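You operate a simulated robot arm through the tools that you are given. There is no shell and no other tool. Be economical: measure what you need, move in short steps, check, and stop when the job is done.

The job below is to be done with a simulated robot arm. You get a single attempt, and the scene is never put back.

Task
Press the red-sealed bearing into the roller on the press and put the roller back in its tray.
Fine: pull the plate out again by its knob; the other bearings stay.

The check looks at the end state, three seconds after you hand in, the way a careful person would. Anything else that was tipped, shoved, dropped, spilled or broken makes it a failure.

Robot
A 6-joint arm with a two-finger parallel gripper, fixed in place. Base frame: the origin is at the foot of the arm, x ahead of it, y to its left, z up; the work surface is at about z = 880. Lengths are in mm, angles in degrees, forces in N, time in s.
With the tool pointing down near the work surface it reaches from about 240 to 640 mm from the base axis. Its first joint turns from -66.0 to 66.0 degrees. Payload 2.7 kg.
The TCP is the grasp point between the finger pads, 23 mm short of the fingertips. In the tool frame z runs along the fingers and y along their closing line. The gripper opens to 94 mm. The fingers are 38 mm wide and 10 mm thick; the gripper's body (54 by 96 mm) begins 39 mm behind the TCP.
Orientation is that of the tool frame in the base frame, as a unit quaternion [x, y, z, w]. With the fingers straight down and closing along the base's y, the tool's x points along the base's -x, its y along +y and its z along -z.

Tools
- The arm moves only by the tool play_rows. Its arguments are lists of equal length, an entry for each row: "rot": the turn, a rotation vector about the tool's x, y, z in degrees, a list of three; "translation": the shift along the tool's x, y, z in mm, a list of three; "jaw": the gripper command, from -1 (fully open) to 1 (shut), values between in proportion. In form: {"rot": [[rx, ry, rz], ...], "translation": [[dx, dy, dz], ...], "jaw": [jaw, ...]}. A call has 1 to 8 rows; each row shifts and turns the commanded pose from where the row before left it, along the tool's axes as they then stand. A row lasts 0.2 s, in which the tool goes at most 50 mm and 8.6 degrees; a call with a longer step from one row to the next is refused whole, and so is a gripper value outside its range. Where a pose cannot be reached the arm comes as near as it can. A force on the tool above 70 N (or 10 N above the force at the start of the call, whichever is more), or a blocked arm, ends the call early, and 0.2 s more pass. Each finger travels about 45 mm/s and halts on what it meets, pressing with about 23 N; the grip force reading is that of the motor and also rises with nothing between the fingers. The clock runs only during rows and for 0.2 s after the last one: add rows that do not move to give the fingers time. It gives the time, the measured TCP pose, the force on the tool (base axes), the opening and the grip force at its end, in the units of the frame above (readings bear some noise), with the torque about the TCP (base axes, N m) and any sound that the robot's microphone picked up.
- Cameras (640 x 400 px; columns grow to the right, rows downward): "scene" is fixed at [75.5, -426.2, 1426.6]; the picture's right is [0.80, -0.59, 0.00], its down [-0.21, -0.28, -0.94] and it looks along [0.56, 0.75, -0.35] (base axes); focal length 365 px, centre (320, 200). "wrist" rides on the gripper at [86, 16, -74] in the tool frame; the picture's right is [-0.18, 0.98, 0.00], its down [-0.58, -0.11, -0.81] and it looks along [-0.79, -0.15, 0.59] (tool axes); focal length 243 px, centre (320, 200). There is no depth. A picture from a camera that has moved, and an enlarged one, comes with that camera's place and axes in the base frame and with its lens.
- capture(camera): a new picture of that camera. The clock stands still meanwhile.
- enlarge(camera, box): a new picture of the part [left, top, right, bottom] of that camera's present view, enlarged. The clock stands still meanwhile.
- finish_job(): hands the job in; it is judged then, once.

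Go step by step. Nothing tells you positions but the pictures and the camera data: compare them with the known pose of the tool, close in by small moves and look again before you grip or let go. The budget is 120 turns and 84 pictures, counting those below and the enlarged ones. Unless the task says otherwise, let go and move clear before handing in, and close with one line.

The tools are called by a JSON object that holds its "op" and its "data". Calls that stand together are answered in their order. play_rows: Moves the arm, as the interface text tells. Its arguments: {"type":"object","properties":{"rot":{"type":"array"},"translation":{"type":"array"},"jaw":{"type":"array"}},"required":["rot","translation","jaw"]} The other tools are called the same way: capture (camera) takes a picture; enlarge (camera, box) takes an enlarged picture of a part of a camera's view; finish_job () hands the job in.

At the start:

```text
clock: 0.0
eef_pos: [277.1, 97.0, 1343.3]
tool_rot: [0.001, 1.0, 0.0, 0.001]
force: [0.2, 0.6, 0.5]
torque: [-0.01, 0.01, 0.01]
width: 94.1
finger_force: 0.0
```

scene: 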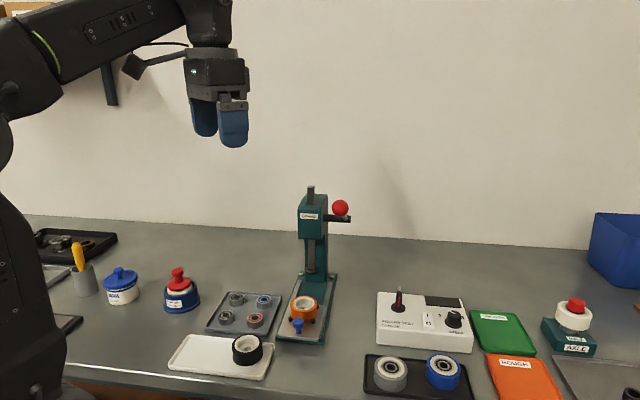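
wrist: 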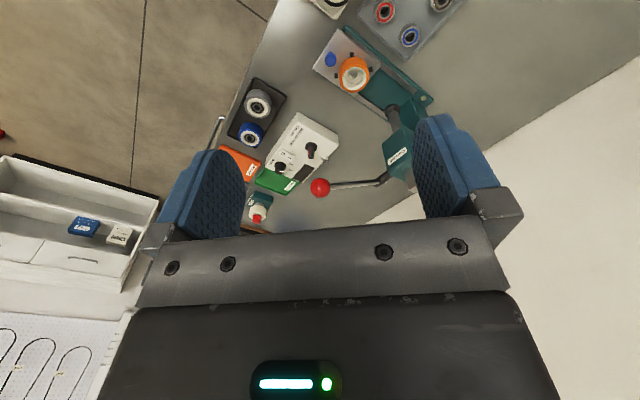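

I see a lever press with an orange roller on a sliding plate with a blue knob, a tray of bearings behind and left of it, and trays with other rollers. I'll look closer first.

{"op": "enlarge", "data": {"camera": "scene", "box": [160, 260, 360, 385]}}

{"op": "enlarge", "data": {"camera": "scene", "box": [270, 170, 390, 245]}}

{"op": "enlarge", "data": {"camera": "scene", "box": [350, 270, 640, 400]}}

```text
3.20 times, centred on (260, 322) of scene
camera zoom: at [75.5, -426.2, 1426.6], right [0.8, -0.59, 0.0], down [-0.21, -0.28, -0.94], along [0.56, 0.75, -0.35], focal length 1168 px, centre (512, -192)
```

zoom: 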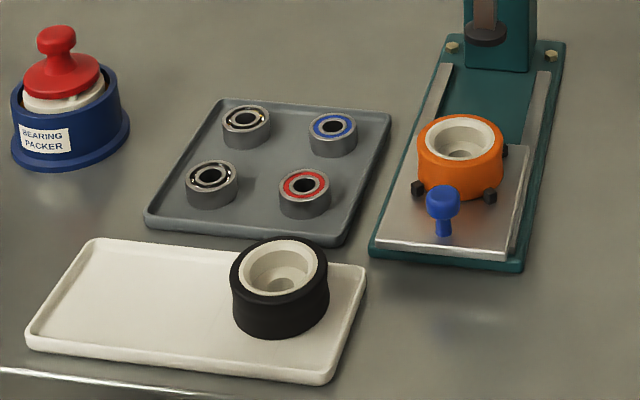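

```text
5.33 times, centred on (330, 208) of scene
camera zoom: at [75.5, -426.2, 1426.6], right [0.8, -0.59, 0.0], down [-0.21, -0.28, -0.94], along [0.56, 0.75, -0.35], focal length 1946 px, centre (267, 160)
```

zoom: 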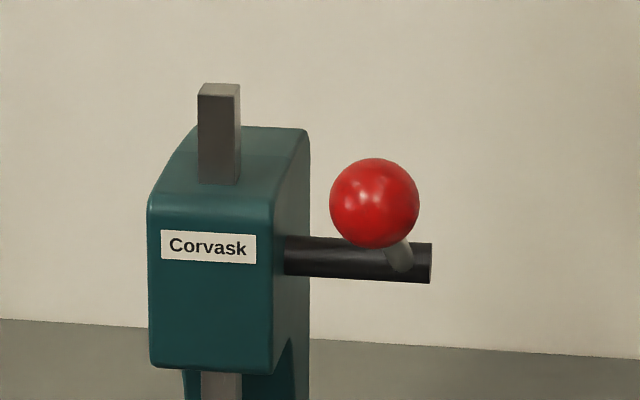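

```text
2.21 times, centred on (495, 335) of scene
camera zoom: at [75.5, -426.2, 1426.6], right [0.8, -0.59, 0.0], down [-0.21, -0.28, -0.94], along [0.56, 0.75, -0.35], focal length 806 px, centre (-66, -98)
```

zoom: 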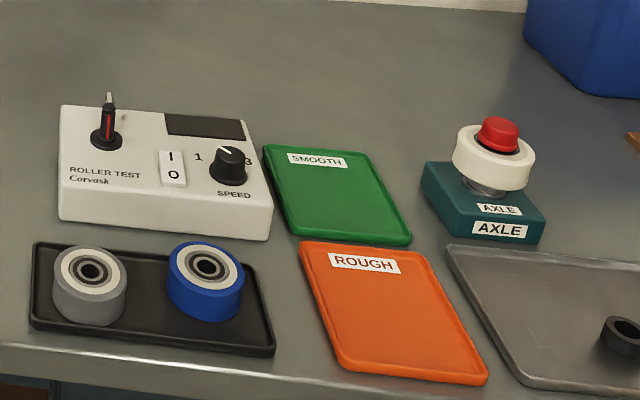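

The free slot of the white tray is near (222,180), the red bearing near (358,200), the roller near (448,137), and the lever ball near (480,58,1175). Everything is turned 45°. I'll move over the bearing for a better look.

{"op": "play_rows", "data": {"rot": [[0, 0, 0], [0, 0, 0], [0, 0, 0], [0, 0, 0], [0, 0, 0], [0, 0, 0], [0, 0, 7.5], [0, 0, 7.5]], "translation": [[-13.5, 17.2, 40], [-13.5, 17.2, 40], [-13.5, 17.2, 40], [-13.5, 17.2, 40], [-13.5, 17.2, 40], [-13.5, 17.2, 40], [0, 0, 0], [0, 0, 0]], "jaw": [-1, -1, -1, -1, -1, -1, -1, -1]}}

{"op": "play_rows", "data": {"rot": [[0, 0, 7.5], [0, 0, 7.5], [0, 0, 7.5], [0, 0, 7.5], [0, 0, 0]], "translation": [[0, 0, 0], [0, 0, 0], [0, 0, 0], [0, 0, 0], [0, 0, 0]], "jaw": [-1, -1, -1, -1, -1]}}

{"op": "capture", "data": {"camera": "wrist"}}

{"op": "capture", "data": {"camera": "scene"}}

```text
clock: 1.8
eef_pos: [358.6, 201.0, 1099.8]
tool_rot: [0.132, 0.991, -0.001, 0.001]
force: [0.0, -1.0, 0.5]
torque: [-0.04, -0.01, -0.01]
width: 94.0
finger_force: 0.1
```

```text
clock: 3.0
eef_pos: [358.0, 200.2, 1101.7]
tool_rot: [0.384, 0.923, 0.0, 0.001]
force: [-0.2, -0.1, 0.3]
torque: [-0.01, 0.03, -0.02]
width: 93.9
finger_force: 0.1
```

```text
78 pictures are left
camera wrist: at [307.9, 272.2, 1176.6], right [0.83, 0.56, 0.0], down [0.33, -0.49, 0.81], along [0.45, -0.67, -0.59], focal length 243 px, centre (320, 200)
```

wrist: 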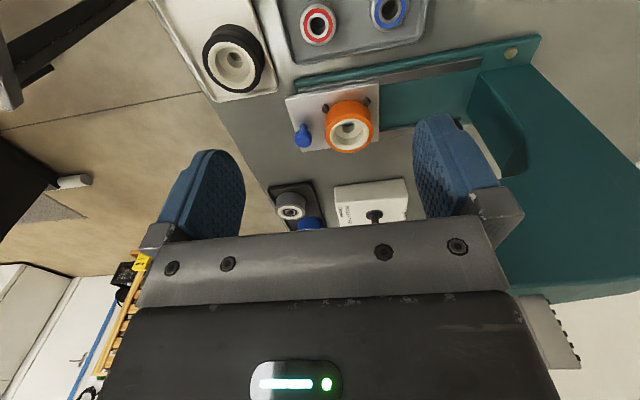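

```text
77 pictures are left
```

scene: 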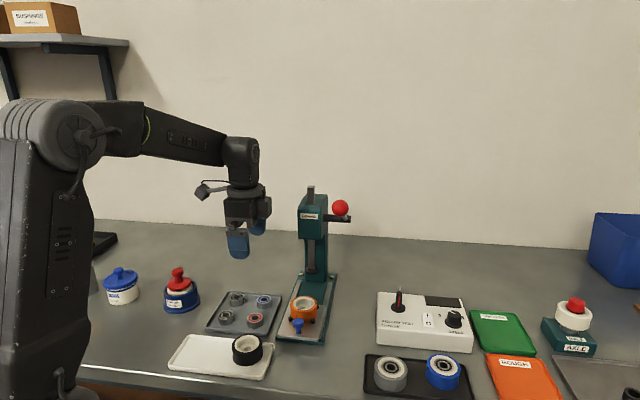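

The arm is over the bearing with the jaws along the slide direction, and the estimates agree. I'll go lower and narrow the jaws.

{"op": "play_rows", "data": {"rot": [[0, 0, 0], [0, 0, 0], [0, 0, 0], [0, 0, 0]], "translation": [[-1, -1.5, 40], [0, 0, 40], [0, 0, 40], [0, 0, 0]], "jaw": [-0.3, -0.3, -0.3, -0.3]}}

{"op": "capture", "data": {"camera": "wrist"}}

{"op": "enlarge", "data": {"camera": "scene", "box": [190, 220, 350, 320]}}

```text
clock: 4.0
eef_pos: [358.9, 199.7, 981.3]
tool_rot: [0.383, 0.924, 0.0, 0.0]
force: [0.7, -0.4, -0.7]
torque: [0.01, -0.03, -0.01]
width: 61.0
finger_force: 0.0
```

```text
76 pictures are left
camera wrist: at [309.5, 271.2, 1057.3], right [0.82, 0.57, 0.0], down [0.33, -0.49, 0.81], along [0.46, -0.67, -0.59], focal length 243 px, centre (320, 200)
```

wrist: 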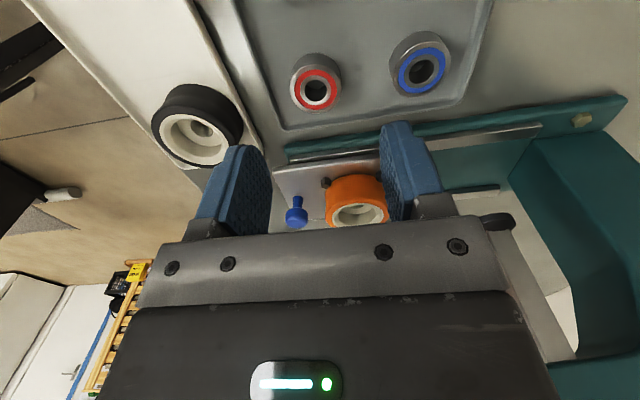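

```text
4.00 times, centred on (270, 270) of scene
camera zoom: at [75.5, -426.2, 1426.6], right [0.8, -0.59, 0.0], down [-0.21, -0.28, -0.94], along [0.56, 0.75, -0.35], focal length 1460 px, centre (520, -80)
```

zoom: 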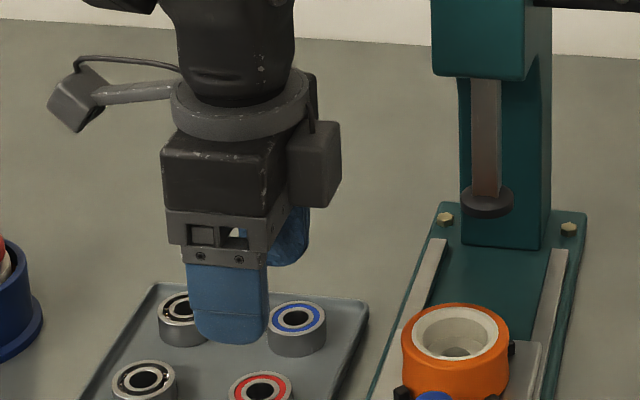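

The bearing's top is at about z 900 and its centre near (357,196.5). I'll descend to just above it and check.

{"op": "play_rows", "data": {"rot": [[0, 0, 0], [0, 0, 0], [0, 0, 0]], "translation": [[-1, -3.6, 20], [0, 0, 20], [0, 0, 0]], "jaw": [-0.3, -0.3, -0.3]}}

{"op": "capture", "data": {"camera": "wrist"}}

{"op": "enlarge", "data": {"camera": "scene", "box": [200, 260, 304, 325]}}

```text
clock: 4.8
eef_pos: [356.8, 196.1, 941.5]
tool_rot: [0.383, 0.924, 0.0, 0.0]
force: [-0.1, -0.3, -0.2]
torque: [0.02, -0.01, 0.03]
width: 61.1
finger_force: 0.1
```

```text
74 pictures are left
camera wrist: at [307.1, 266.7, 1016.1], right [0.82, 0.57, 0.0], down [0.33, -0.49, 0.81], along [0.46, -0.67, -0.59], focal length 243 px, centre (320, 200)
```

wrist: 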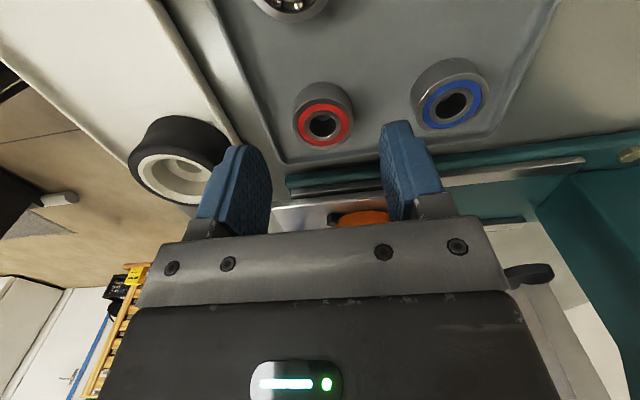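

```text
6.15 times, centred on (252, 292) of scene
camera zoom: at [75.5, -426.2, 1426.6], right [0.8, -0.59, 0.0], down [-0.21, -0.28, -0.94], along [0.56, 0.75, -0.35], focal length 2246 px, centre (738, -369)
```

zoom: 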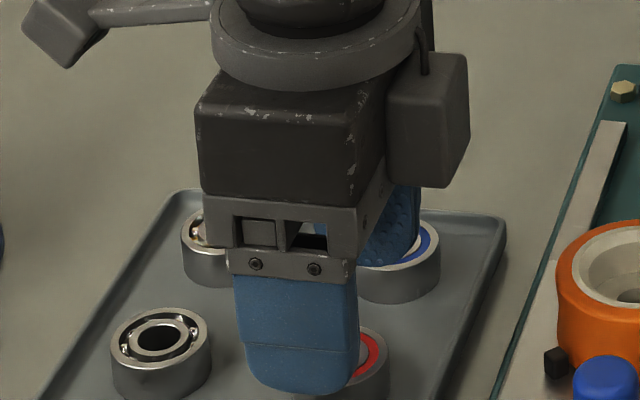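

The gripper is centred on the bearing. I'll descend until the tips are about 5 mm above the tray floor, then grip.

{"op": "play_rows", "data": {"rot": [[0, 0, 0], [0, 0, 0], [0, 0, 0], [0, 0, 0], [0, 0, 0], [0, 0, 0]], "translation": [[0.3, 0.8, 14], [0, 0, 13.5], [0, 0, 0], [0, 0, 0], [0, 0, 0], [0, 0, 0]], "jaw": [-0.3, -0.3, -0.3, 1, 1, 1]}}

{"op": "enlarge", "data": {"camera": "scene", "box": [200, 260, 304, 325]}}

{"op": "capture", "data": {"camera": "wrist"}}

```text
clock: 6.2
eef_pos: [357.0, 198.0, 914.7]
tool_rot: [0.382, 0.924, 0.002, 0.001]
force: [1.2, 1.4, 3.2]
torque: [0.03, 0.02, -0.04]
width: 33.7
finger_force: 22.6
```

```text
6.15 times, centred on (252, 292) of scene
camera zoom: at [75.5, -426.1, 1426.6], right [0.8, -0.59, 0.0], down [-0.21, -0.28, -0.94], along [0.56, 0.75, -0.35], focal length 2246 px, centre (738, -369)
```

zoom: 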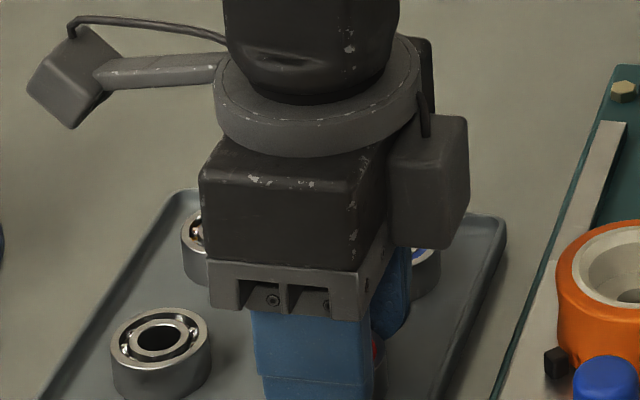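

```text
71 pictures are left
camera wrist: at [307.1, 269.1, 990.0], right [0.82, 0.57, 0.01], down [0.33, -0.49, 0.81], along [0.46, -0.66, -0.59], focal length 243 px, centre (320, 200)
```

wrist: 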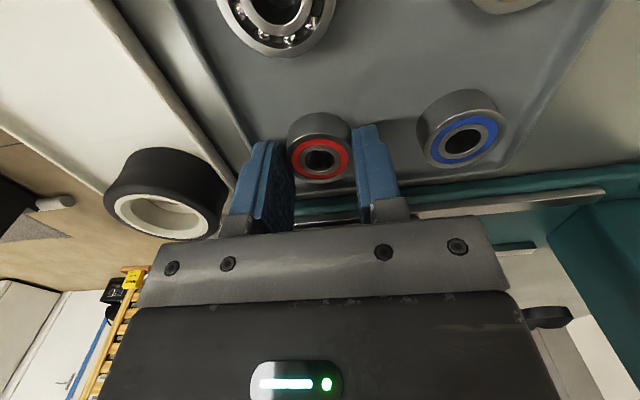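

The grip is solid, 33.7 mm wide. I'll lift straight up.

{"op": "play_rows", "data": {"rot": [[0, 0, 0], [0, 0, 0], [0, 0, 0], [0, 0, 0], [0, 0, -8], [0, 0, -8], [0, 0, -8], [0, 0, -8]], "translation": [[0, 0, -15], [0, 0, -25], [0, 0, -30], [0, 0, -30], [0, 0, 0], [0, 0, 0], [0, 0, 0], [0, 0, 0]], "jaw": [1, 1, 1, 1, 1, 1, 1, 1]}}

{"op": "play_rows", "data": {"rot": [[0, 0, -8], [0, 0, -8], [0, 0, -8], [0, 0, -8], [0, 0, -8], [0, 0, -8], [0, 0, -8], [0, 0, -2]], "translation": [[0, 0, 0], [0, 0, 0], [0, 0, 0], [0, 0, 0], [0, 0, 0], [0, 0, 0], [0, 0, 0], [0, 0, 0]], "jaw": [1, 1, 1, 1, 1, 1, 1, 1]}}

{"op": "capture", "data": {"camera": "wrist"}}

{"op": "enlarge", "data": {"camera": "scene", "box": [190, 220, 350, 320]}}

```text
clock: 8.0
eef_pos: [355.5, 195.7, 1014.3]
tool_rot: [0.112, 0.994, 0.0, 0.0]
force: [-0.1, 0.2, -0.5]
torque: [0.02, -0.02, 0.01]
width: 33.7
finger_force: 22.9
```

```text
clock: 9.8
eef_pos: [354.9, 195.7, 1015.3]
tool_rot: [-0.384, 0.923, 0.0, 0.0]
force: [0.1, 0.9, -0.9]
torque: [-0.05, -0.01, -0.03]
width: 33.6
finger_force: 22.9
```

```text
70 pictures are left
camera wrist: at [282.5, 144.6, 1089.6], right [-0.57, 0.82, 0.0], down [0.49, 0.34, 0.81], along [0.66, 0.46, -0.59], focal length 243 px, centre (320, 200)
```

wrist: 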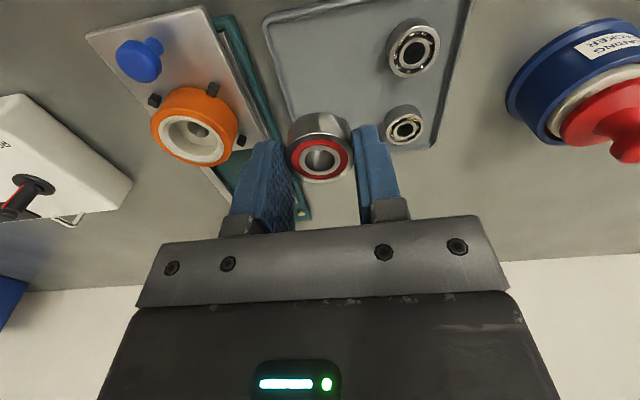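

```text
4.00 times, centred on (270, 270) of scene
camera zoom: at [75.5, -426.2, 1426.6], right [0.8, -0.59, 0.0], down [-0.21, -0.28, -0.94], along [0.56, 0.75, -0.35], focal length 1460 px, centre (520, -80)
```

zoom: 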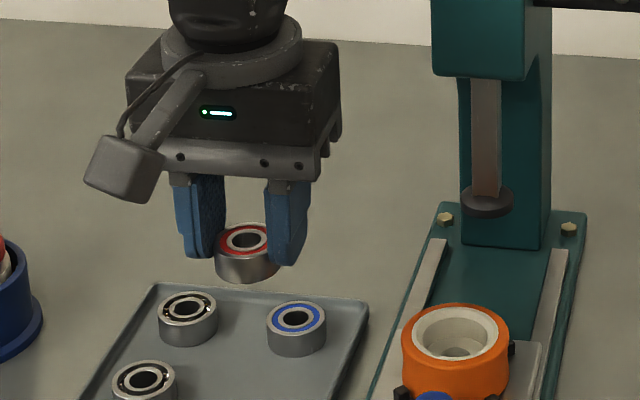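

The bearing hangs level, held by its upper half. Next I'll move above the roller, estimated at (446,136) with its top at about z 931.

{"op": "play_rows", "data": {"rot": [[0, 0, 0], [0, 0, 0], [0, 0, 0], [0, 0, 0], [0, 0, 0]], "translation": [[-5.5, -26.7, 0], [-5.5, -26.7, 0], [-5.5, -26.7, 0], [-5.5, -26.7, 0], [0, 0, 0]], "jaw": [1, 1, 1, 1, 1]}}

{"op": "capture", "data": {"camera": "wrist"}}

{"op": "enlarge", "data": {"camera": "scene", "box": [240, 240, 368, 320]}}

```text
clock: 11.0
eef_pos: [448.8, 135.8, 1012.9]
tool_rot: [-0.382, 0.924, 0.0, 0.0]
force: [-0.9, 0.5, -1.5]
torque: [0.03, 0.03, -0.01]
width: 33.7
finger_force: 23.0
```

```text
68 pictures are left
camera wrist: at [375.5, 84.8, 1089.3], right [-0.57, 0.82, 0.0], down [0.49, 0.33, 0.81], along [0.67, 0.46, -0.59], focal length 243 px, centre (320, 200)
```

wrist: 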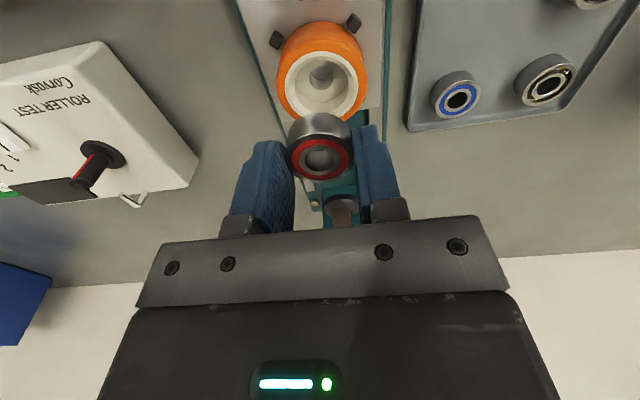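

```text
5.00 times, centred on (304, 280) of scene
camera zoom: at [75.5, -426.2, 1426.6], right [0.8, -0.59, 0.0], down [-0.21, -0.28, -0.94], along [0.56, 0.75, -0.35], focal length 1825 px, centre (400, -200)
```

zoom: 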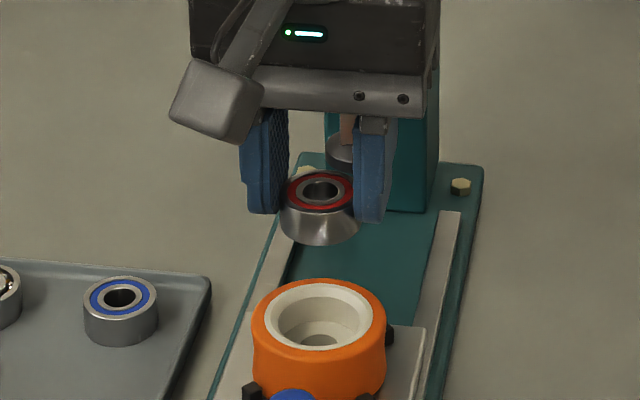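

The roller's top is more like z 937, centred near (444.5,133). I'll close to about 8 mm above it and check again.

{"op": "play_rows", "data": {"rot": [[0, 0, 0], [0, 0, 0], [0, 0, 0]], "translation": [[5, 1, 18], [0, 0, 18], [0, 0, 0]], "jaw": [1, 1, 1]}}

{"op": "enlarge", "data": {"camera": "wrist", "box": [220, 20, 420, 220]}}

{"op": "enlarge", "data": {"camera": "scene", "box": [272, 270, 336, 330]}}

```text
clock: 11.8
eef_pos: [441.9, 134.9, 978.6]
tool_rot: [-0.383, 0.924, 0.0, 0.0]
force: [0.1, 0.0, -0.7]
torque: [0.01, 0.02, 0.02]
width: 33.4
finger_force: 22.9
```

```text
2.00 times, centred on (320, 120) of wrist
camera zoom: at [369.5, 83.1, 1054.7], right [-0.57, 0.82, 0.0], down [0.49, 0.33, 0.81], along [0.67, 0.46, -0.59], focal length 485 px, centre (320, 360)
```

zoom: 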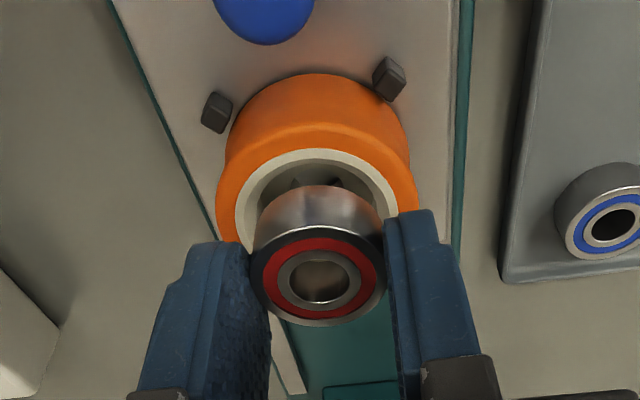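

```text
6.67 times, centred on (304, 300) of scene
camera zoom: at [75.5, -426.2, 1426.6], right [0.8, -0.59, 0.0], down [-0.21, -0.28, -0.94], along [0.56, 0.75, -0.35], focal length 2433 px, centre (427, -467)
```

zoom: 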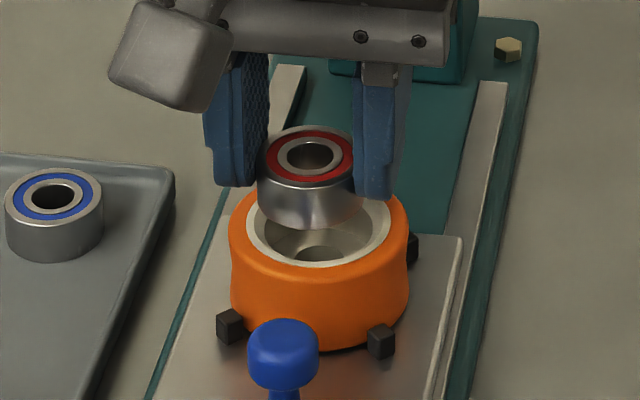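

Lateral alignment is good, but both views look along the slide direction, so alignment along it is uncertain. I'll back off, turn 90°, and look across.

{"op": "play_rows", "data": {"rot": [[0, 0, 0], [0, 0, 0], [0, 0, 8], [0, 0, 8], [0, 0, 8], [0, 0, 8], [0, 0, 8], [0, 0, 8]], "translation": [[10, 0, -25], [30, 0, -20], [0, 0, 0], [0, 0, 0], [0, 0, 0], [0, 0, 0], [0, 0, 0], [0, 0, 0]], "jaw": [1, 1, 1, 1, 1, 1, 1, 1]}}

{"op": "play_rows", "data": {"rot": [[0, 0, 8], [0, 0, 8], [0, 0, 8], [0, 0, 8], [0, 0, 8], [0, 0, 2], [0, 0, 0], [0, 0, 0]], "translation": [[0, 0, 0], [0, 0, 0], [0, 0, 0], [0, 0, 0], [0, 0, 0], [0, 0, 0], [0, 0, 0], [0, 0, 0]], "jaw": [1, 1, 1, 1, 1, 1, 1, 1]}}

{"op": "enlarge", "data": {"camera": "wrist", "box": [240, 20, 480, 220]}}

```text
clock: 13.6
eef_pos: [415.0, 105.3, 1023.1]
tool_rot: [0.028, 1.0, 0.0, 0.0]
force: [0.1, 0.5, -1.1]
torque: [0.02, 0.03, -0.01]
width: 33.6
finger_force: 22.8
```

```text
clock: 15.4
eef_pos: [414.2, 104.0, 1023.2]
tool_rot: [0.382, 0.924, 0.0, 0.0]
force: [0.1, -0.6, -1.4]
torque: [0.01, -0.02, -0.01]
width: 33.5
finger_force: 23.0
```

```text
2.00 times, centred on (360, 120) of wrist
camera zoom: at [364.6, 176.0, 1099.2], right [0.83, 0.56, 0.0], down [0.33, -0.49, 0.81], along [0.46, -0.67, -0.59], focal length 485 px, centre (240, 360)
```

zoom: 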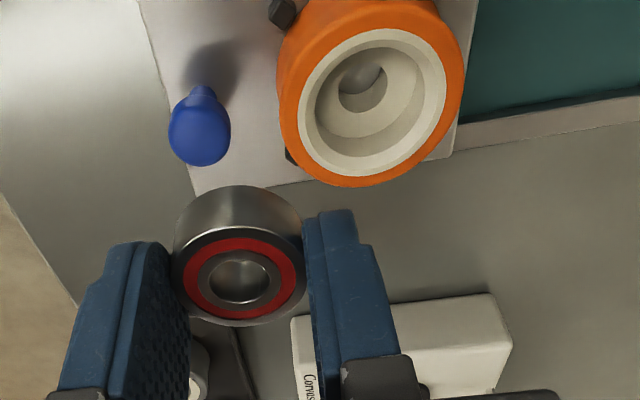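

The cross view shows the hub about 4.8 mm further in and 1.2 mm right of my earlier pose, with its top at about z 932. I'll turn back and go above the corrected spot.

{"op": "play_rows", "data": {"rot": [[0, 0, -8], [0, 0, -8], [0, 0, -8], [0, 0, -8], [0, 0, -8], [0, 0, -8], [0, 0, -8], [0, 0, -8]], "translation": [[0, 0, 0], [0, 0, 0], [0, 0, 0], [0, 0, 0], [0, 0, 0], [0, 0, 0], [0, 0, 0], [0, 0, 0]], "jaw": [1, 1, 1, 1, 1, 1, 1, 1]}}

{"op": "play_rows", "data": {"rot": [[0, 0, -8], [0, 0, -8], [0, 0, -8], [0, 0, -2], [0, 0, 0], [0, 0, 0], [0, 0, 0], [0, 0, 0]], "translation": [[0, 0, 0], [0, 0, 0], [0, 0, 0], [0, 0, 0], [-34.8, -1.2, 15], [-10, 0, 28], [0, 0, 7], [0, 0, 0]], "jaw": [1, 1, 1, 1, 1, 1, 1, 1]}}

{"op": "enlarge", "data": {"camera": "wrist", "box": [220, 20, 420, 220]}}

{"op": "enlarge", "data": {"camera": "scene", "box": [272, 270, 336, 330]}}

```text
clock: 17.2
eef_pos: [415.1, 105.0, 1023.0]
tool_rot: [-0.167, 0.986, 0.0, 0.001]
force: [0.6, 0.5, -0.3]
torque: [0.0, 0.03, -0.03]
width: 33.4
finger_force: 23.2
```

```text
clock: 19.0
eef_pos: [447.8, 136.7, 973.5]
tool_rot: [-0.383, 0.924, 0.0, 0.0]
force: [-0.4, -0.4, -0.3]
torque: [-0.02, -0.03, 0.01]
width: 33.7
finger_force: 23.4
```

```text
2.00 times, centred on (320, 120) of wrist
camera zoom: at [375.0, 86.0, 1048.9], right [-0.57, 0.82, 0.0], down [0.49, 0.33, 0.81], along [0.67, 0.46, -0.59], focal length 485 px, centre (320, 360)
```

zoom: 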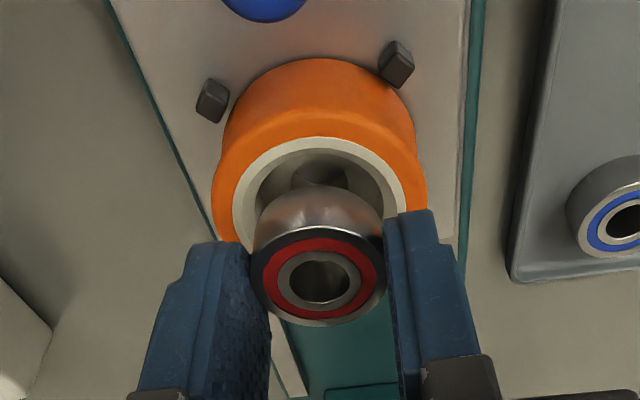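

```text
6.67 times, centred on (304, 300) of scene
camera zoom: at [75.5, -426.2, 1426.6], right [0.8, -0.59, 0.0], down [-0.21, -0.28, -0.94], along [0.56, 0.75, -0.35], focal length 2433 px, centre (427, -467)
```

zoom: 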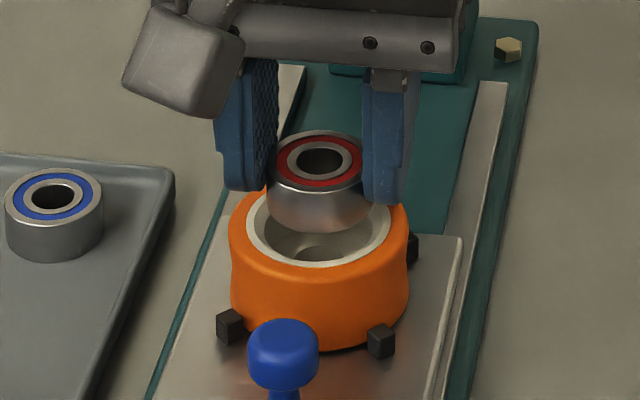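

The bearing now looks coaxial in both views. I'll lower it in small steps, watching the force.

{"op": "play_rows", "data": {"rot": [[0, 0, 0], [0, 0, 0], [0, 0, 0]], "translation": [[0, 0, 4], [0, 0, 4], [0, 0, 0]], "jaw": [1, 1, 1]}}

{"op": "enlarge", "data": {"camera": "wrist", "box": [220, 20, 420, 220]}}

{"op": "enlarge", "data": {"camera": "scene", "box": [280, 280, 328, 325]}}

```text
clock: 19.8
eef_pos: [446.3, 135.4, 966.1]
tool_rot: [-0.383, 0.924, 0.0, 0.0]
force: [-0.4, -0.8, -0.9]
torque: [-0.02, -0.02, -0.01]
width: 33.6
finger_force: 22.9
```

```text
2.00 times, centred on (320, 120) of wrist
camera zoom: at [374.5, 85.2, 1041.4], right [-0.57, 0.82, 0.0], down [0.49, 0.33, 0.81], along [0.67, 0.46, -0.59], focal length 485 px, centre (320, 360)
```

zoom: 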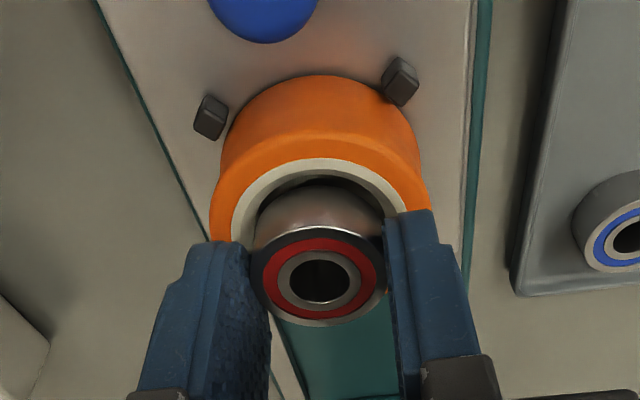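

```text
8.89 times, centred on (304, 302) of scene
camera zoom: at [75.5, -426.2, 1426.6], right [0.8, -0.59, 0.0], down [-0.21, -0.28, -0.94], along [0.56, 0.75, -0.35], focal length 3244 px, centre (462, -711)
```

zoom: 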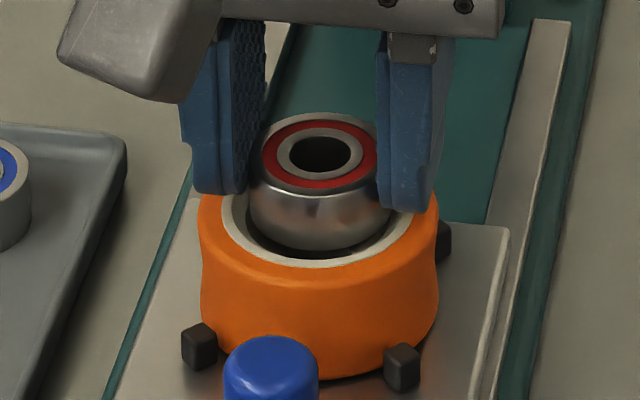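

The bearing is close to the bore. I'll keep descending in 1.5 mm steps.

{"op": "play_rows", "data": {"rot": [[0, 0, 0], [0, 0, 0], [0, 0, 0]], "translation": [[0, 0, 1.5], [0, 0, 1.5], [0, 0, 0]], "jaw": [1, 1, 1]}}

{"op": "enlarge", "data": {"camera": "scene", "box": [280, 280, 328, 325]}}

```text
clock: 20.6
eef_pos: [447.1, 135.1, 964.4]
tool_rot: [-0.382, 0.924, 0.0, 0.001]
force: [-0.4, 0.2, 6.6]
torque: [0.02, 0.01, 0.02]
width: 33.6
finger_force: 23.1
```

```text
8.89 times, centred on (304, 302) of scene
camera zoom: at [75.3, -426.2, 1426.6], right [0.8, -0.59, 0.0], down [-0.21, -0.28, -0.94], along [0.56, 0.75, -0.35], focal length 3244 px, centre (462, -711)
```

zoom: 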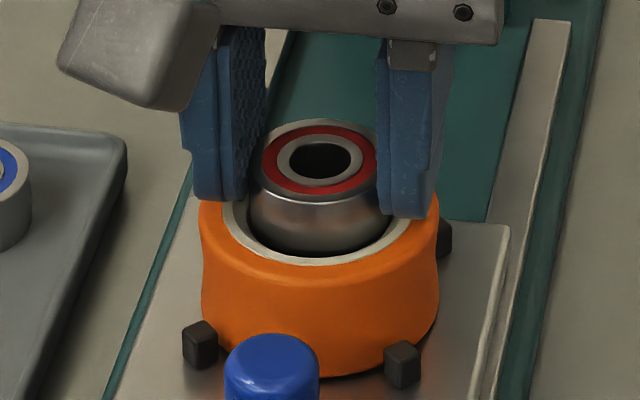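

There is contact at 6.6 N. I'll check whether the bearing is in the bore or riding on the edge.

{"op": "enlarge", "data": {"camera": "wrist", "box": [260, 70, 380, 190]}}

{"op": "enlarge", "data": {"camera": "scene", "box": [292, 291, 318, 310]}}

```text
3.33 times, centred on (320, 130) of wrist
camera zoom: at [374.6, 85.7, 1039.0], right [-0.57, 0.82, 0.0], down [0.49, 0.33, 0.81], along [0.67, 0.46, -0.59], focal length 809 px, centre (320, 433)
```

zoom: 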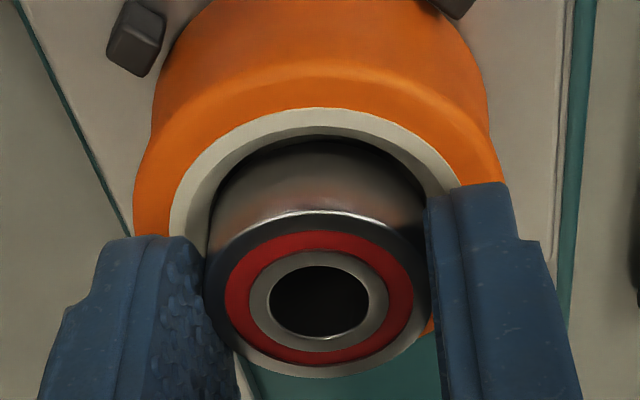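

```text
16.00 times, centred on (305, 300) of scene
camera zoom: at [75.3, -426.2, 1426.6], right [0.8, -0.59, 0.0], down [-0.21, -0.28, -0.94], along [0.56, 0.75, -0.35], focal length 5840 px, centre (560, -1408)
```

zoom: 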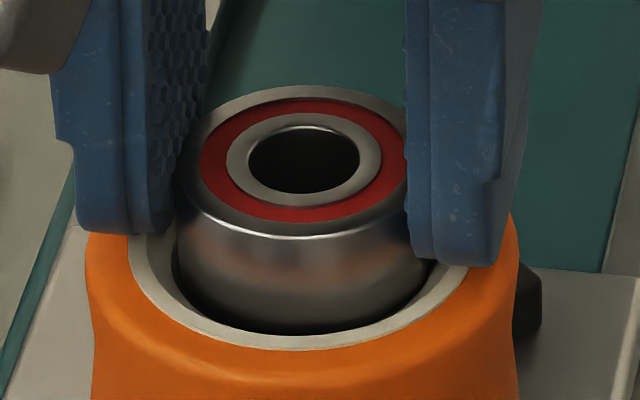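

The bearing looks nearly concentric but not in yet. I'll push slightly and watch whether it gives.

{"op": "play_rows", "data": {"rot": [[0, 0, 0], [0, 0, 0]], "translation": [[0, 0, 1], [0, 0, 0]], "jaw": [1, 1]}}

{"op": "play_rows", "data": {"rot": [[0, 0, 0], [0, 0, 0]], "translation": [[0.8, 0, 0], [0, 0, 0]], "jaw": [1, 1]}}

```text
clock: 21.2
eef_pos: [447.5, 136.9, 963.2]
tool_rot: [-0.382, 0.924, -0.001, 0.002]
force: [0.1, -0.9, 14.6]
torque: [0.07, -0.07, 0.03]
width: 33.7
finger_force: 23.2
```

```text
clock: 21.8
eef_pos: [447.9, 135.0, 961.6]
tool_rot: [-0.383, 0.924, 0.0, 0.0]
force: [1.4, -1.8, 9.7]
torque: [-0.06, -0.03, 0.0]
width: 33.5
finger_force: 23.0
```

The vertical force fell as I shifted outward, so that direction helps. I'll shift a bit more.

{"op": "play_rows", "data": {"rot": [[0, 0, 0], [0, 0, 0]], "translation": [[0.7, 0, 0], [0, 0, 0]], "jaw": [1, 1]}}

{"op": "play_rows", "data": {"rot": [[0, 0, 0], [0, 0, 0]], "translation": [[0, -0.7, 0], [0, 0, 0]], "jaw": [1, 1]}}

{"op": "enlarge", "data": {"camera": "scene", "box": [292, 291, 318, 310]}}

```text
clock: 22.4
eef_pos: [446.3, 135.4, 960.8]
tool_rot: [-0.382, 0.924, 0.0, 0.0]
force: [2.1, -0.2, 5.0]
torque: [0.01, -0.12, -0.02]
width: 33.6
finger_force: 23.1
```

```text
clock: 23.0
eef_pos: [445.8, 134.1, 961.3]
tool_rot: [-0.383, 0.924, 0.0, 0.0]
force: [-0.5, 1.2, 3.4]
torque: [0.07, -0.06, 0.04]
width: 33.5
finger_force: 23.3
```

```text
16.00 times, centred on (305, 300) of scene
camera zoom: at [75.4, -426.1, 1426.7], right [0.8, -0.59, 0.0], down [-0.21, -0.28, -0.94], along [0.56, 0.75, -0.35], focal length 5840 px, centre (560, -1408)
```

zoom: 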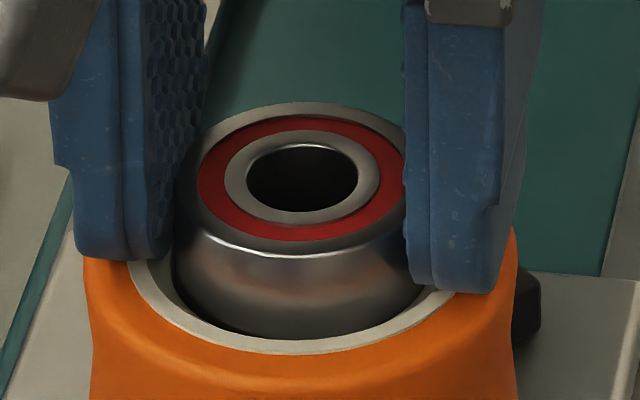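

It is sliding in, with the force dropping and z lower by about 2–3 mm. I'll push down another 1.5 mm.

{"op": "play_rows", "data": {"rot": [[0, 0, 0], [0, 0, 0], [0, 0, 0]], "translation": [[0, 0, 0.8], [0, 0, 0.8], [0, 0, 0]], "jaw": [1, 1, 1]}}

{"op": "enlarge", "data": {"camera": "scene", "box": [292, 291, 318, 310]}}

{"op": "enlarge", "data": {"camera": "wrist", "box": [260, 70, 380, 190]}}

```text
clock: 23.8
eef_pos: [446.7, 133.2, 961.9]
tool_rot: [-0.383, 0.924, 0.0, 0.001]
force: [-8.9, 7.6, 18.9]
torque: [0.26, 0.37, 0.03]
width: 33.7
finger_force: 23.1
```

```text
16.00 times, centred on (305, 300) of scene
camera zoom: at [75.0, -426.1, 1426.7], right [0.8, -0.59, 0.0], down [-0.21, -0.28, -0.94], along [0.56, 0.75, -0.35], focal length 5840 px, centre (560, -1408)
```

zoom: 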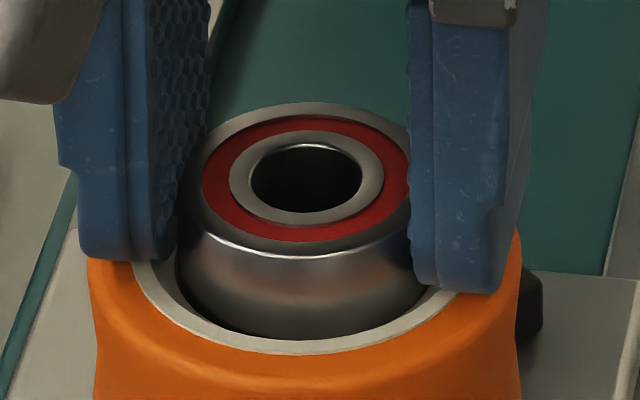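

```text
3.33 times, centred on (320, 130) of wrist
camera zoom: at [373.8, 84.1, 1036.1], right [-0.57, 0.82, 0.0], down [0.49, 0.33, 0.81], along [0.67, 0.46, -0.59], focal length 809 px, centre (320, 433)
```

zoom: 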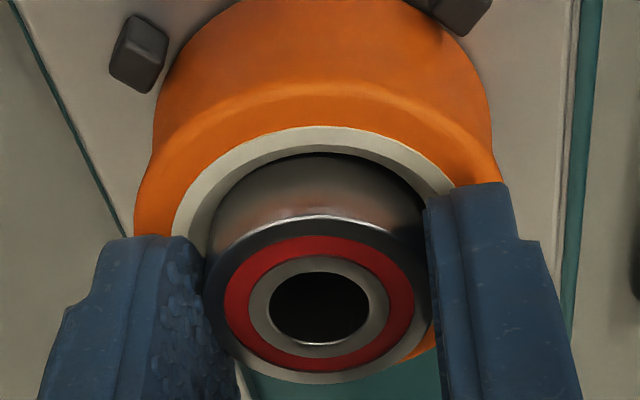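

The bearing is captured in the lead-in, as the side load shows the bore constraining it. I'll relieve the load, release and lift.

{"op": "play_rows", "data": {"rot": [[0, 0, 0], [0, 0, 0], [0, 0, 0], [0, 0, 0], [0, 0, 0]], "translation": [[0, 0.7, -1.2], [0, 0, 0], [0, 0, 0], [0, 0, 0], [0, 0, 0]], "jaw": [1, 1, 0.1, 0.1, 0.1]}}

{"op": "play_rows", "data": {"rot": [[0, 0, 0], [0, 0, 0], [0, 0, 0], [0, 0, 0]], "translation": [[0, 0, -20], [0, 0, -20], [40, 0, -20], [0, 0, 0]], "jaw": [-0.1, -0.1, -0.1, -0.1]}}

{"op": "enlarge", "data": {"camera": "scene", "box": [264, 265, 344, 345]}}

{"op": "capture", "data": {"camera": "wrist"}}

```text
clock: 25.0
eef_pos: [445.2, 134.7, 960.8]
tool_rot: [-0.383, 0.924, -0.001, -0.001]
force: [0.5, 0.4, 0.3]
torque: [0.01, 0.0, 0.0]
width: 42.1
finger_force: 0.0
```

```text
clock: 26.0
eef_pos: [418.7, 104.2, 1021.9]
tool_rot: [-0.383, 0.924, 0.001, 0.0]
force: [1.2, -0.3, 0.1]
torque: [-0.03, 0.01, -0.01]
width: 51.8
finger_force: 0.0
```

```text
5.00 times, centred on (304, 305) of scene
camera zoom: at [75.5, -426.2, 1426.6], right [0.8, -0.59, 0.0], down [-0.21, -0.28, -0.94], along [0.56, 0.75, -0.35], focal length 1825 px, centre (400, -325)
```

zoom: 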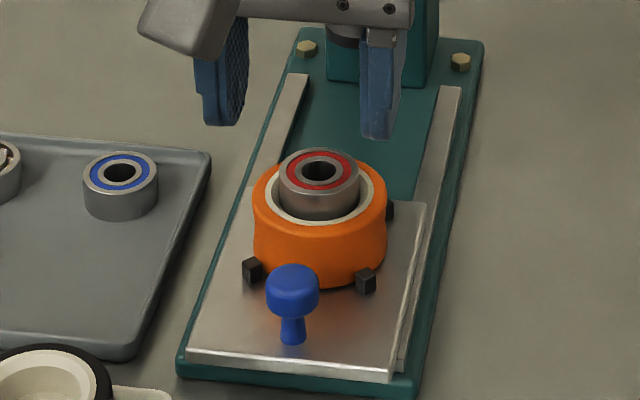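

```text
52 pictures are left
camera wrist: at [346.7, 54.8, 1098.1], right [-0.57, 0.82, 0.0], down [0.49, 0.33, 0.81], along [0.66, 0.46, -0.59], focal length 243 px, centre (320, 200)
```

wrist: 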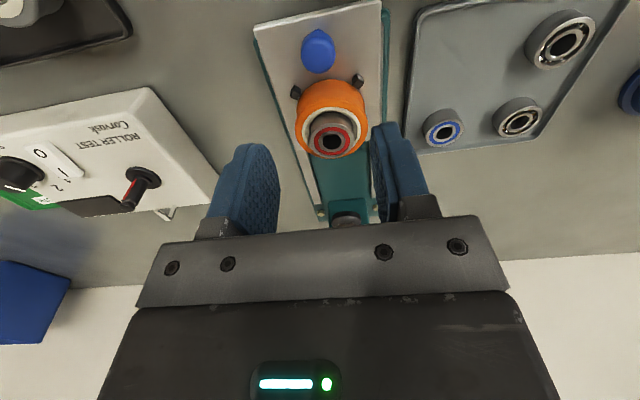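

The bearing stands upright in the lead-in. Next is the knob, near s=359.5 on the slide axis (about (408.6, 99.8), z 920). I'll approach from the front, tilted outward 20° so the gripper stays clear of the press head.

{"op": "play_rows", "data": {"rot": [[0, 0, 0], [0, 0, 0], [0, -6.7, 0], [0, -6.7, 0], [0, -6.6, 0], [0, 0, 0]], "translation": [[23, 1.7, 30], [0, 0, 36], [0, 0, 0], [0, 0, 0], [0, 0, 0], [0, 0, 0]], "jaw": [-0.1, -0.1, -0.1, -0.1, -0.1, -0.1]}}

{"op": "enlarge", "data": {"camera": "wrist", "box": [200, 0, 440, 240]}}

{"op": "enlarge", "data": {"camera": "scene", "box": [240, 230, 368, 350]}}

```text
clock: 27.4
eef_pos: [399.9, 90.0, 956.1]
tool_rot: [-0.376, 0.91, 0.066, 0.161]
force: [0.1, -0.4, -0.7]
torque: [-0.01, 0.0, -0.01]
width: 51.7
finger_force: 0.1
```

```text
1.67 times, centred on (320, 120) of wrist
camera zoom: at [312.8, 26.4, 996.6], right [-0.57, 0.82, 0.06], down [0.27, 0.11, 0.96], along [0.77, 0.56, -0.28], focal length 404 px, centre (320, 333)
```

zoom: 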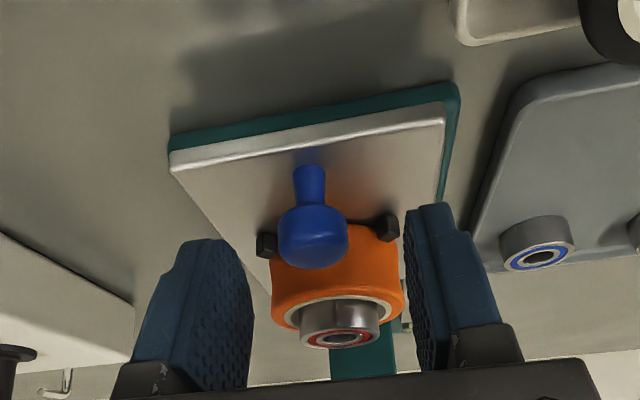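

```text
3.33 times, centred on (304, 290) of scene
camera zoom: at [75.5, -426.2, 1426.6], right [0.8, -0.59, 0.0], down [-0.21, -0.28, -0.94], along [0.56, 0.75, -0.35], focal length 1217 px, centre (373, -100)
```

zoom: 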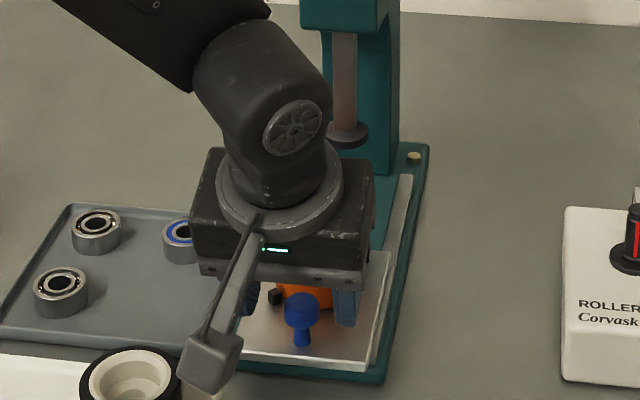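

The knob is between the fingers, about 2 mm to the right. I'll descend onto it and close.

{"op": "play_rows", "data": {"rot": [[0, 0, 0], [0, 0, 0], [0, 0, 0], [0, 0, 0], [0, 0, 0], [0, 0, 0]], "translation": [[3.5, -1.5, 12.5], [3.5, 0, 12.5], [0, 0, 0], [0, 0, 0], [0, 0, 0], [0, 0, 0]], "jaw": [-0.1, -0.1, -0.1, 0.3, 0.7, 0.7]}}

{"op": "enlarge", "data": {"camera": "wrist", "box": [200, 0, 440, 240]}}

```text
clock: 28.2
eef_pos: [407.8, 94.1, 936.6]
tool_rot: [-0.376, 0.908, 0.066, 0.172]
force: [-1.5, 1.8, 6.4]
torque: [0.13, 0.17, -0.02]
width: 52.3
finger_force: 0.3
stopped in row 3: the force on the tool passed its limit at 73 N (the readings are from after the stop); the commanded pose is now the measured one
```

```text
1.67 times, centred on (320, 120) of wrist
camera zoom: at [320.9, 29.5, 975.5], right [-0.57, 0.82, 0.06], down [0.25, 0.11, 0.96], along [0.78, 0.57, -0.26], focal length 404 px, centre (320, 333)
```

zoom: 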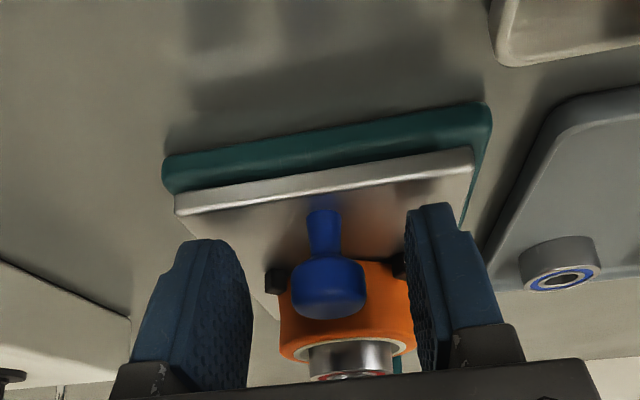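

The fingertip corners touched the plate, so its top is higher than I took it to be, about z 903. The knob is then nearer s=354 with its head at about z 928. Nothing was displaced, so I'll back out 12 mm, staying just clear of the plate.

{"op": "play_rows", "data": {"rot": [[0, 0, 0], [0, 0, 0], [0, 0, 0]], "translation": [[5.4, 0.5, -3], [5.4, 0.5, -3], [0, 0, 0]], "jaw": [-0.1, -0.1, -0.1]}}

{"op": "capture", "data": {"camera": "wrist"}}

{"op": "enlarge", "data": {"camera": "scene", "box": [260, 270, 340, 350]}}

```text
clock: 29.0
eef_pos: [399.1, 86.5, 935.9]
tool_rot: [-0.377, 0.908, 0.066, 0.171]
force: [-0.4, -0.3, 0.5]
torque: [0.02, 0.0, 0.0]
width: 51.4
finger_force: 0.0
```

```text
48 pictures are left
camera wrist: at [310.8, 21.1, 976.0], right [-0.57, 0.82, 0.06], down [0.25, 0.11, 0.96], along [0.78, 0.57, -0.26], focal length 243 px, centre (320, 200)
```

wrist: 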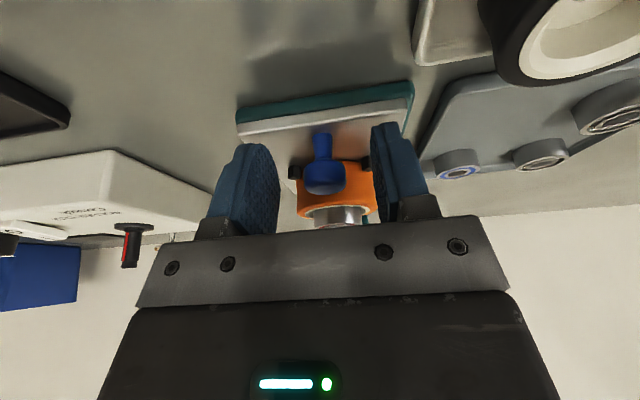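

```text
5.00 times, centred on (300, 310) of scene
camera zoom: at [75.5, -426.2, 1426.6], right [0.8, -0.59, 0.0], down [-0.21, -0.28, -0.94], along [0.56, 0.75, -0.35], focal length 1825 px, centre (420, -350)
```

zoom: 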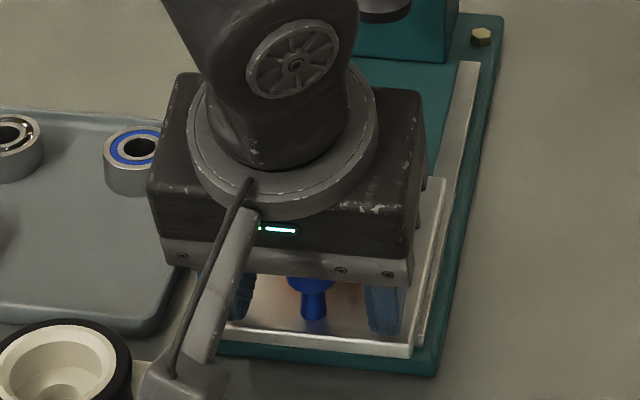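

The fingers straddle the knob. I'll close on it.

{"op": "play_rows", "data": {"rot": [[0, 0, 0], [0, 0, 0], [0, 0, 0], [0, 0, 0], [0, 0, 0]], "translation": [[0, 0, 0], [0, 0, 0], [0, 0, 0], [0, 0, 0], [0, 0, 0]], "jaw": [0.4, 1, 1, 1, 1]}}

{"op": "capture", "data": {"camera": "wrist"}}

```text
clock: 30.2
eef_pos: [398.0, 87.1, 935.9]
tool_rot: [-0.377, 0.908, 0.067, 0.17]
force: [-11.7, 13.7, 3.7]
torque: [0.08, 0.15, 0.18]
width: 21.0
finger_force: 45.0
```

```text
46 pictures are left
camera wrist: at [310.2, 21.9, 976.1], right [-0.57, 0.82, 0.06], down [0.25, 0.11, 0.96], along [0.78, 0.57, -0.27], focal length 243 px, centre (320, 200)
```

wrist: 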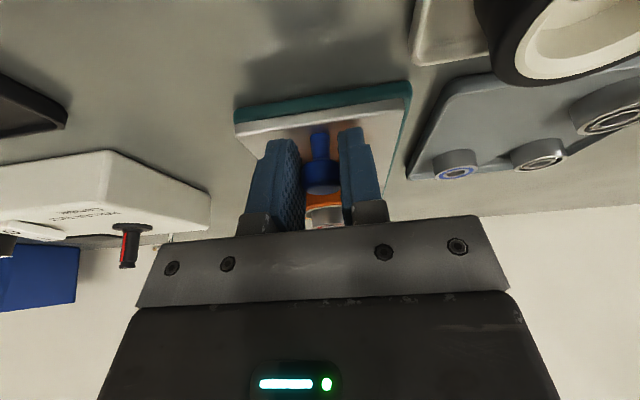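

I have the knob, with some side load, so I'll relieve that and push the plate in gently.

{"op": "play_rows", "data": {"rot": [[0, 0, 0], [0, 0, 0]], "translation": [[0, 1, 0], [0, 0, 0]], "jaw": [1, 1]}}

{"op": "play_rows", "data": {"rot": [[0, 0, 0], [0, 0, 0], [0, 0, 0], [0, 0, 0]], "translation": [[-4.7, 0, 1.7], [-7.05, 0, 2.55], [-4.7, 0, 1.7], [0, 0, 0]], "jaw": [1, 1, 1, 1]}}

{"op": "capture", "data": {"camera": "scene"}}

```text
clock: 30.8
eef_pos: [397.4, 86.5, 936.9]
tool_rot: [-0.378, 0.907, 0.066, 0.172]
force: [-7.1, 15.2, 4.0]
torque: [-0.39, 0.58, 0.2]
width: 21.1
finger_force: 45.2
```

```text
clock: 31.8
eef_pos: [410.7, 99.1, 936.6]
tool_rot: [-0.377, 0.908, 0.066, 0.169]
force: [-10.0, 9.2, -5.1]
torque: [0.66, -0.52, 0.07]
width: 21.2
finger_force: 44.9
```

```text
45 pictures are left
```

scene: 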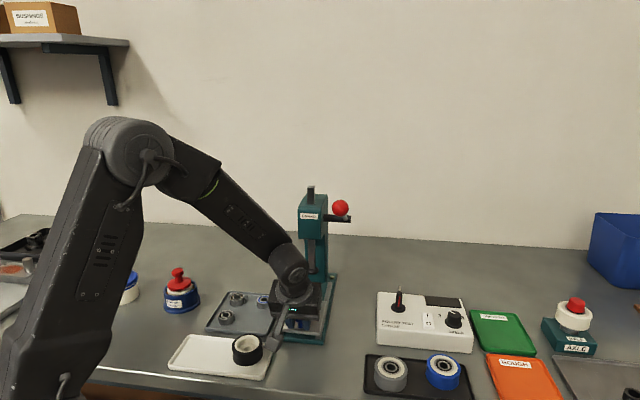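

The plate moves freely. I'll continue inward.

{"op": "play_rows", "data": {"rot": [[0, 0, 0], [0, 0, 0], [0, 0, 0], [0, 0, 0], [0, 0, 0], [0, 0, 0]], "translation": [[-7.5, 0.4, 2.7], [-7.5, 0.4, 2.7], [-7.5, 0.2, 2.7], [-7.5, 0, 2.7], [-7.5, 0, 2.7], [0, 0, 0]], "jaw": [1, 1, 1, 1, 1, 1]}}

{"op": "enlarge", "data": {"camera": "scene", "box": [230, 180, 390, 350]}}

{"op": "capture", "data": {"camera": "wrist"}}

```text
clock: 33.2
eef_pos: [436.1, 125.9, 939.7]
tool_rot: [-0.376, 0.909, 0.066, 0.169]
force: [7.9, -9.3, -29.1]
torque: [-0.43, 0.34, -0.09]
width: 21.3
finger_force: 45.1
```

```text
2.35 times, centred on (310, 265) of scene
camera zoom: at [76.1, -426.3, 1426.6], right [0.8, -0.59, 0.0], down [-0.21, -0.28, -0.94], along [0.56, 0.75, -0.35], focal length 859 px, centre (344, 47)
```

zoom: 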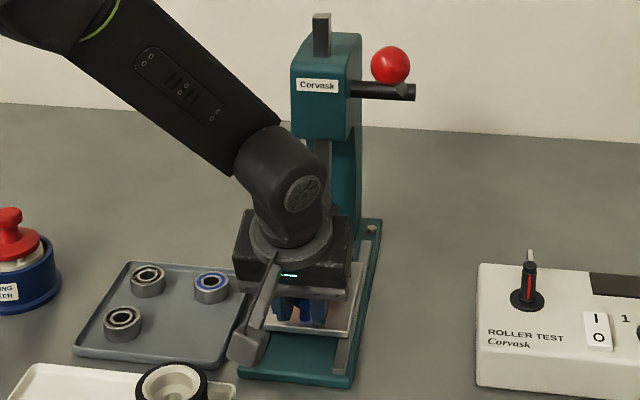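

```text
43 pictures are left
camera wrist: at [349.5, 61.7, 977.4], right [-0.57, 0.82, 0.06], down [0.25, 0.11, 0.96], along [0.78, 0.57, -0.27], focal length 243 px, centre (320, 200)
```

wrist: 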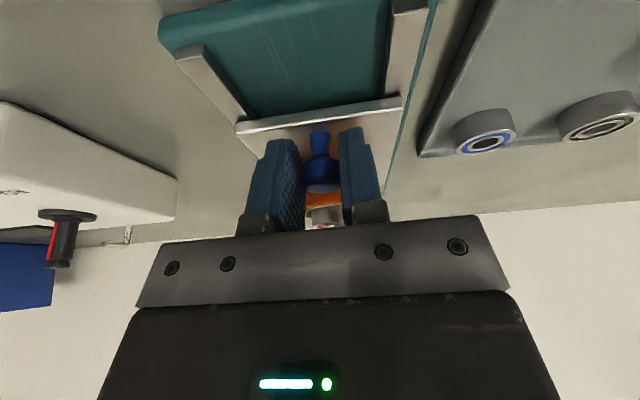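

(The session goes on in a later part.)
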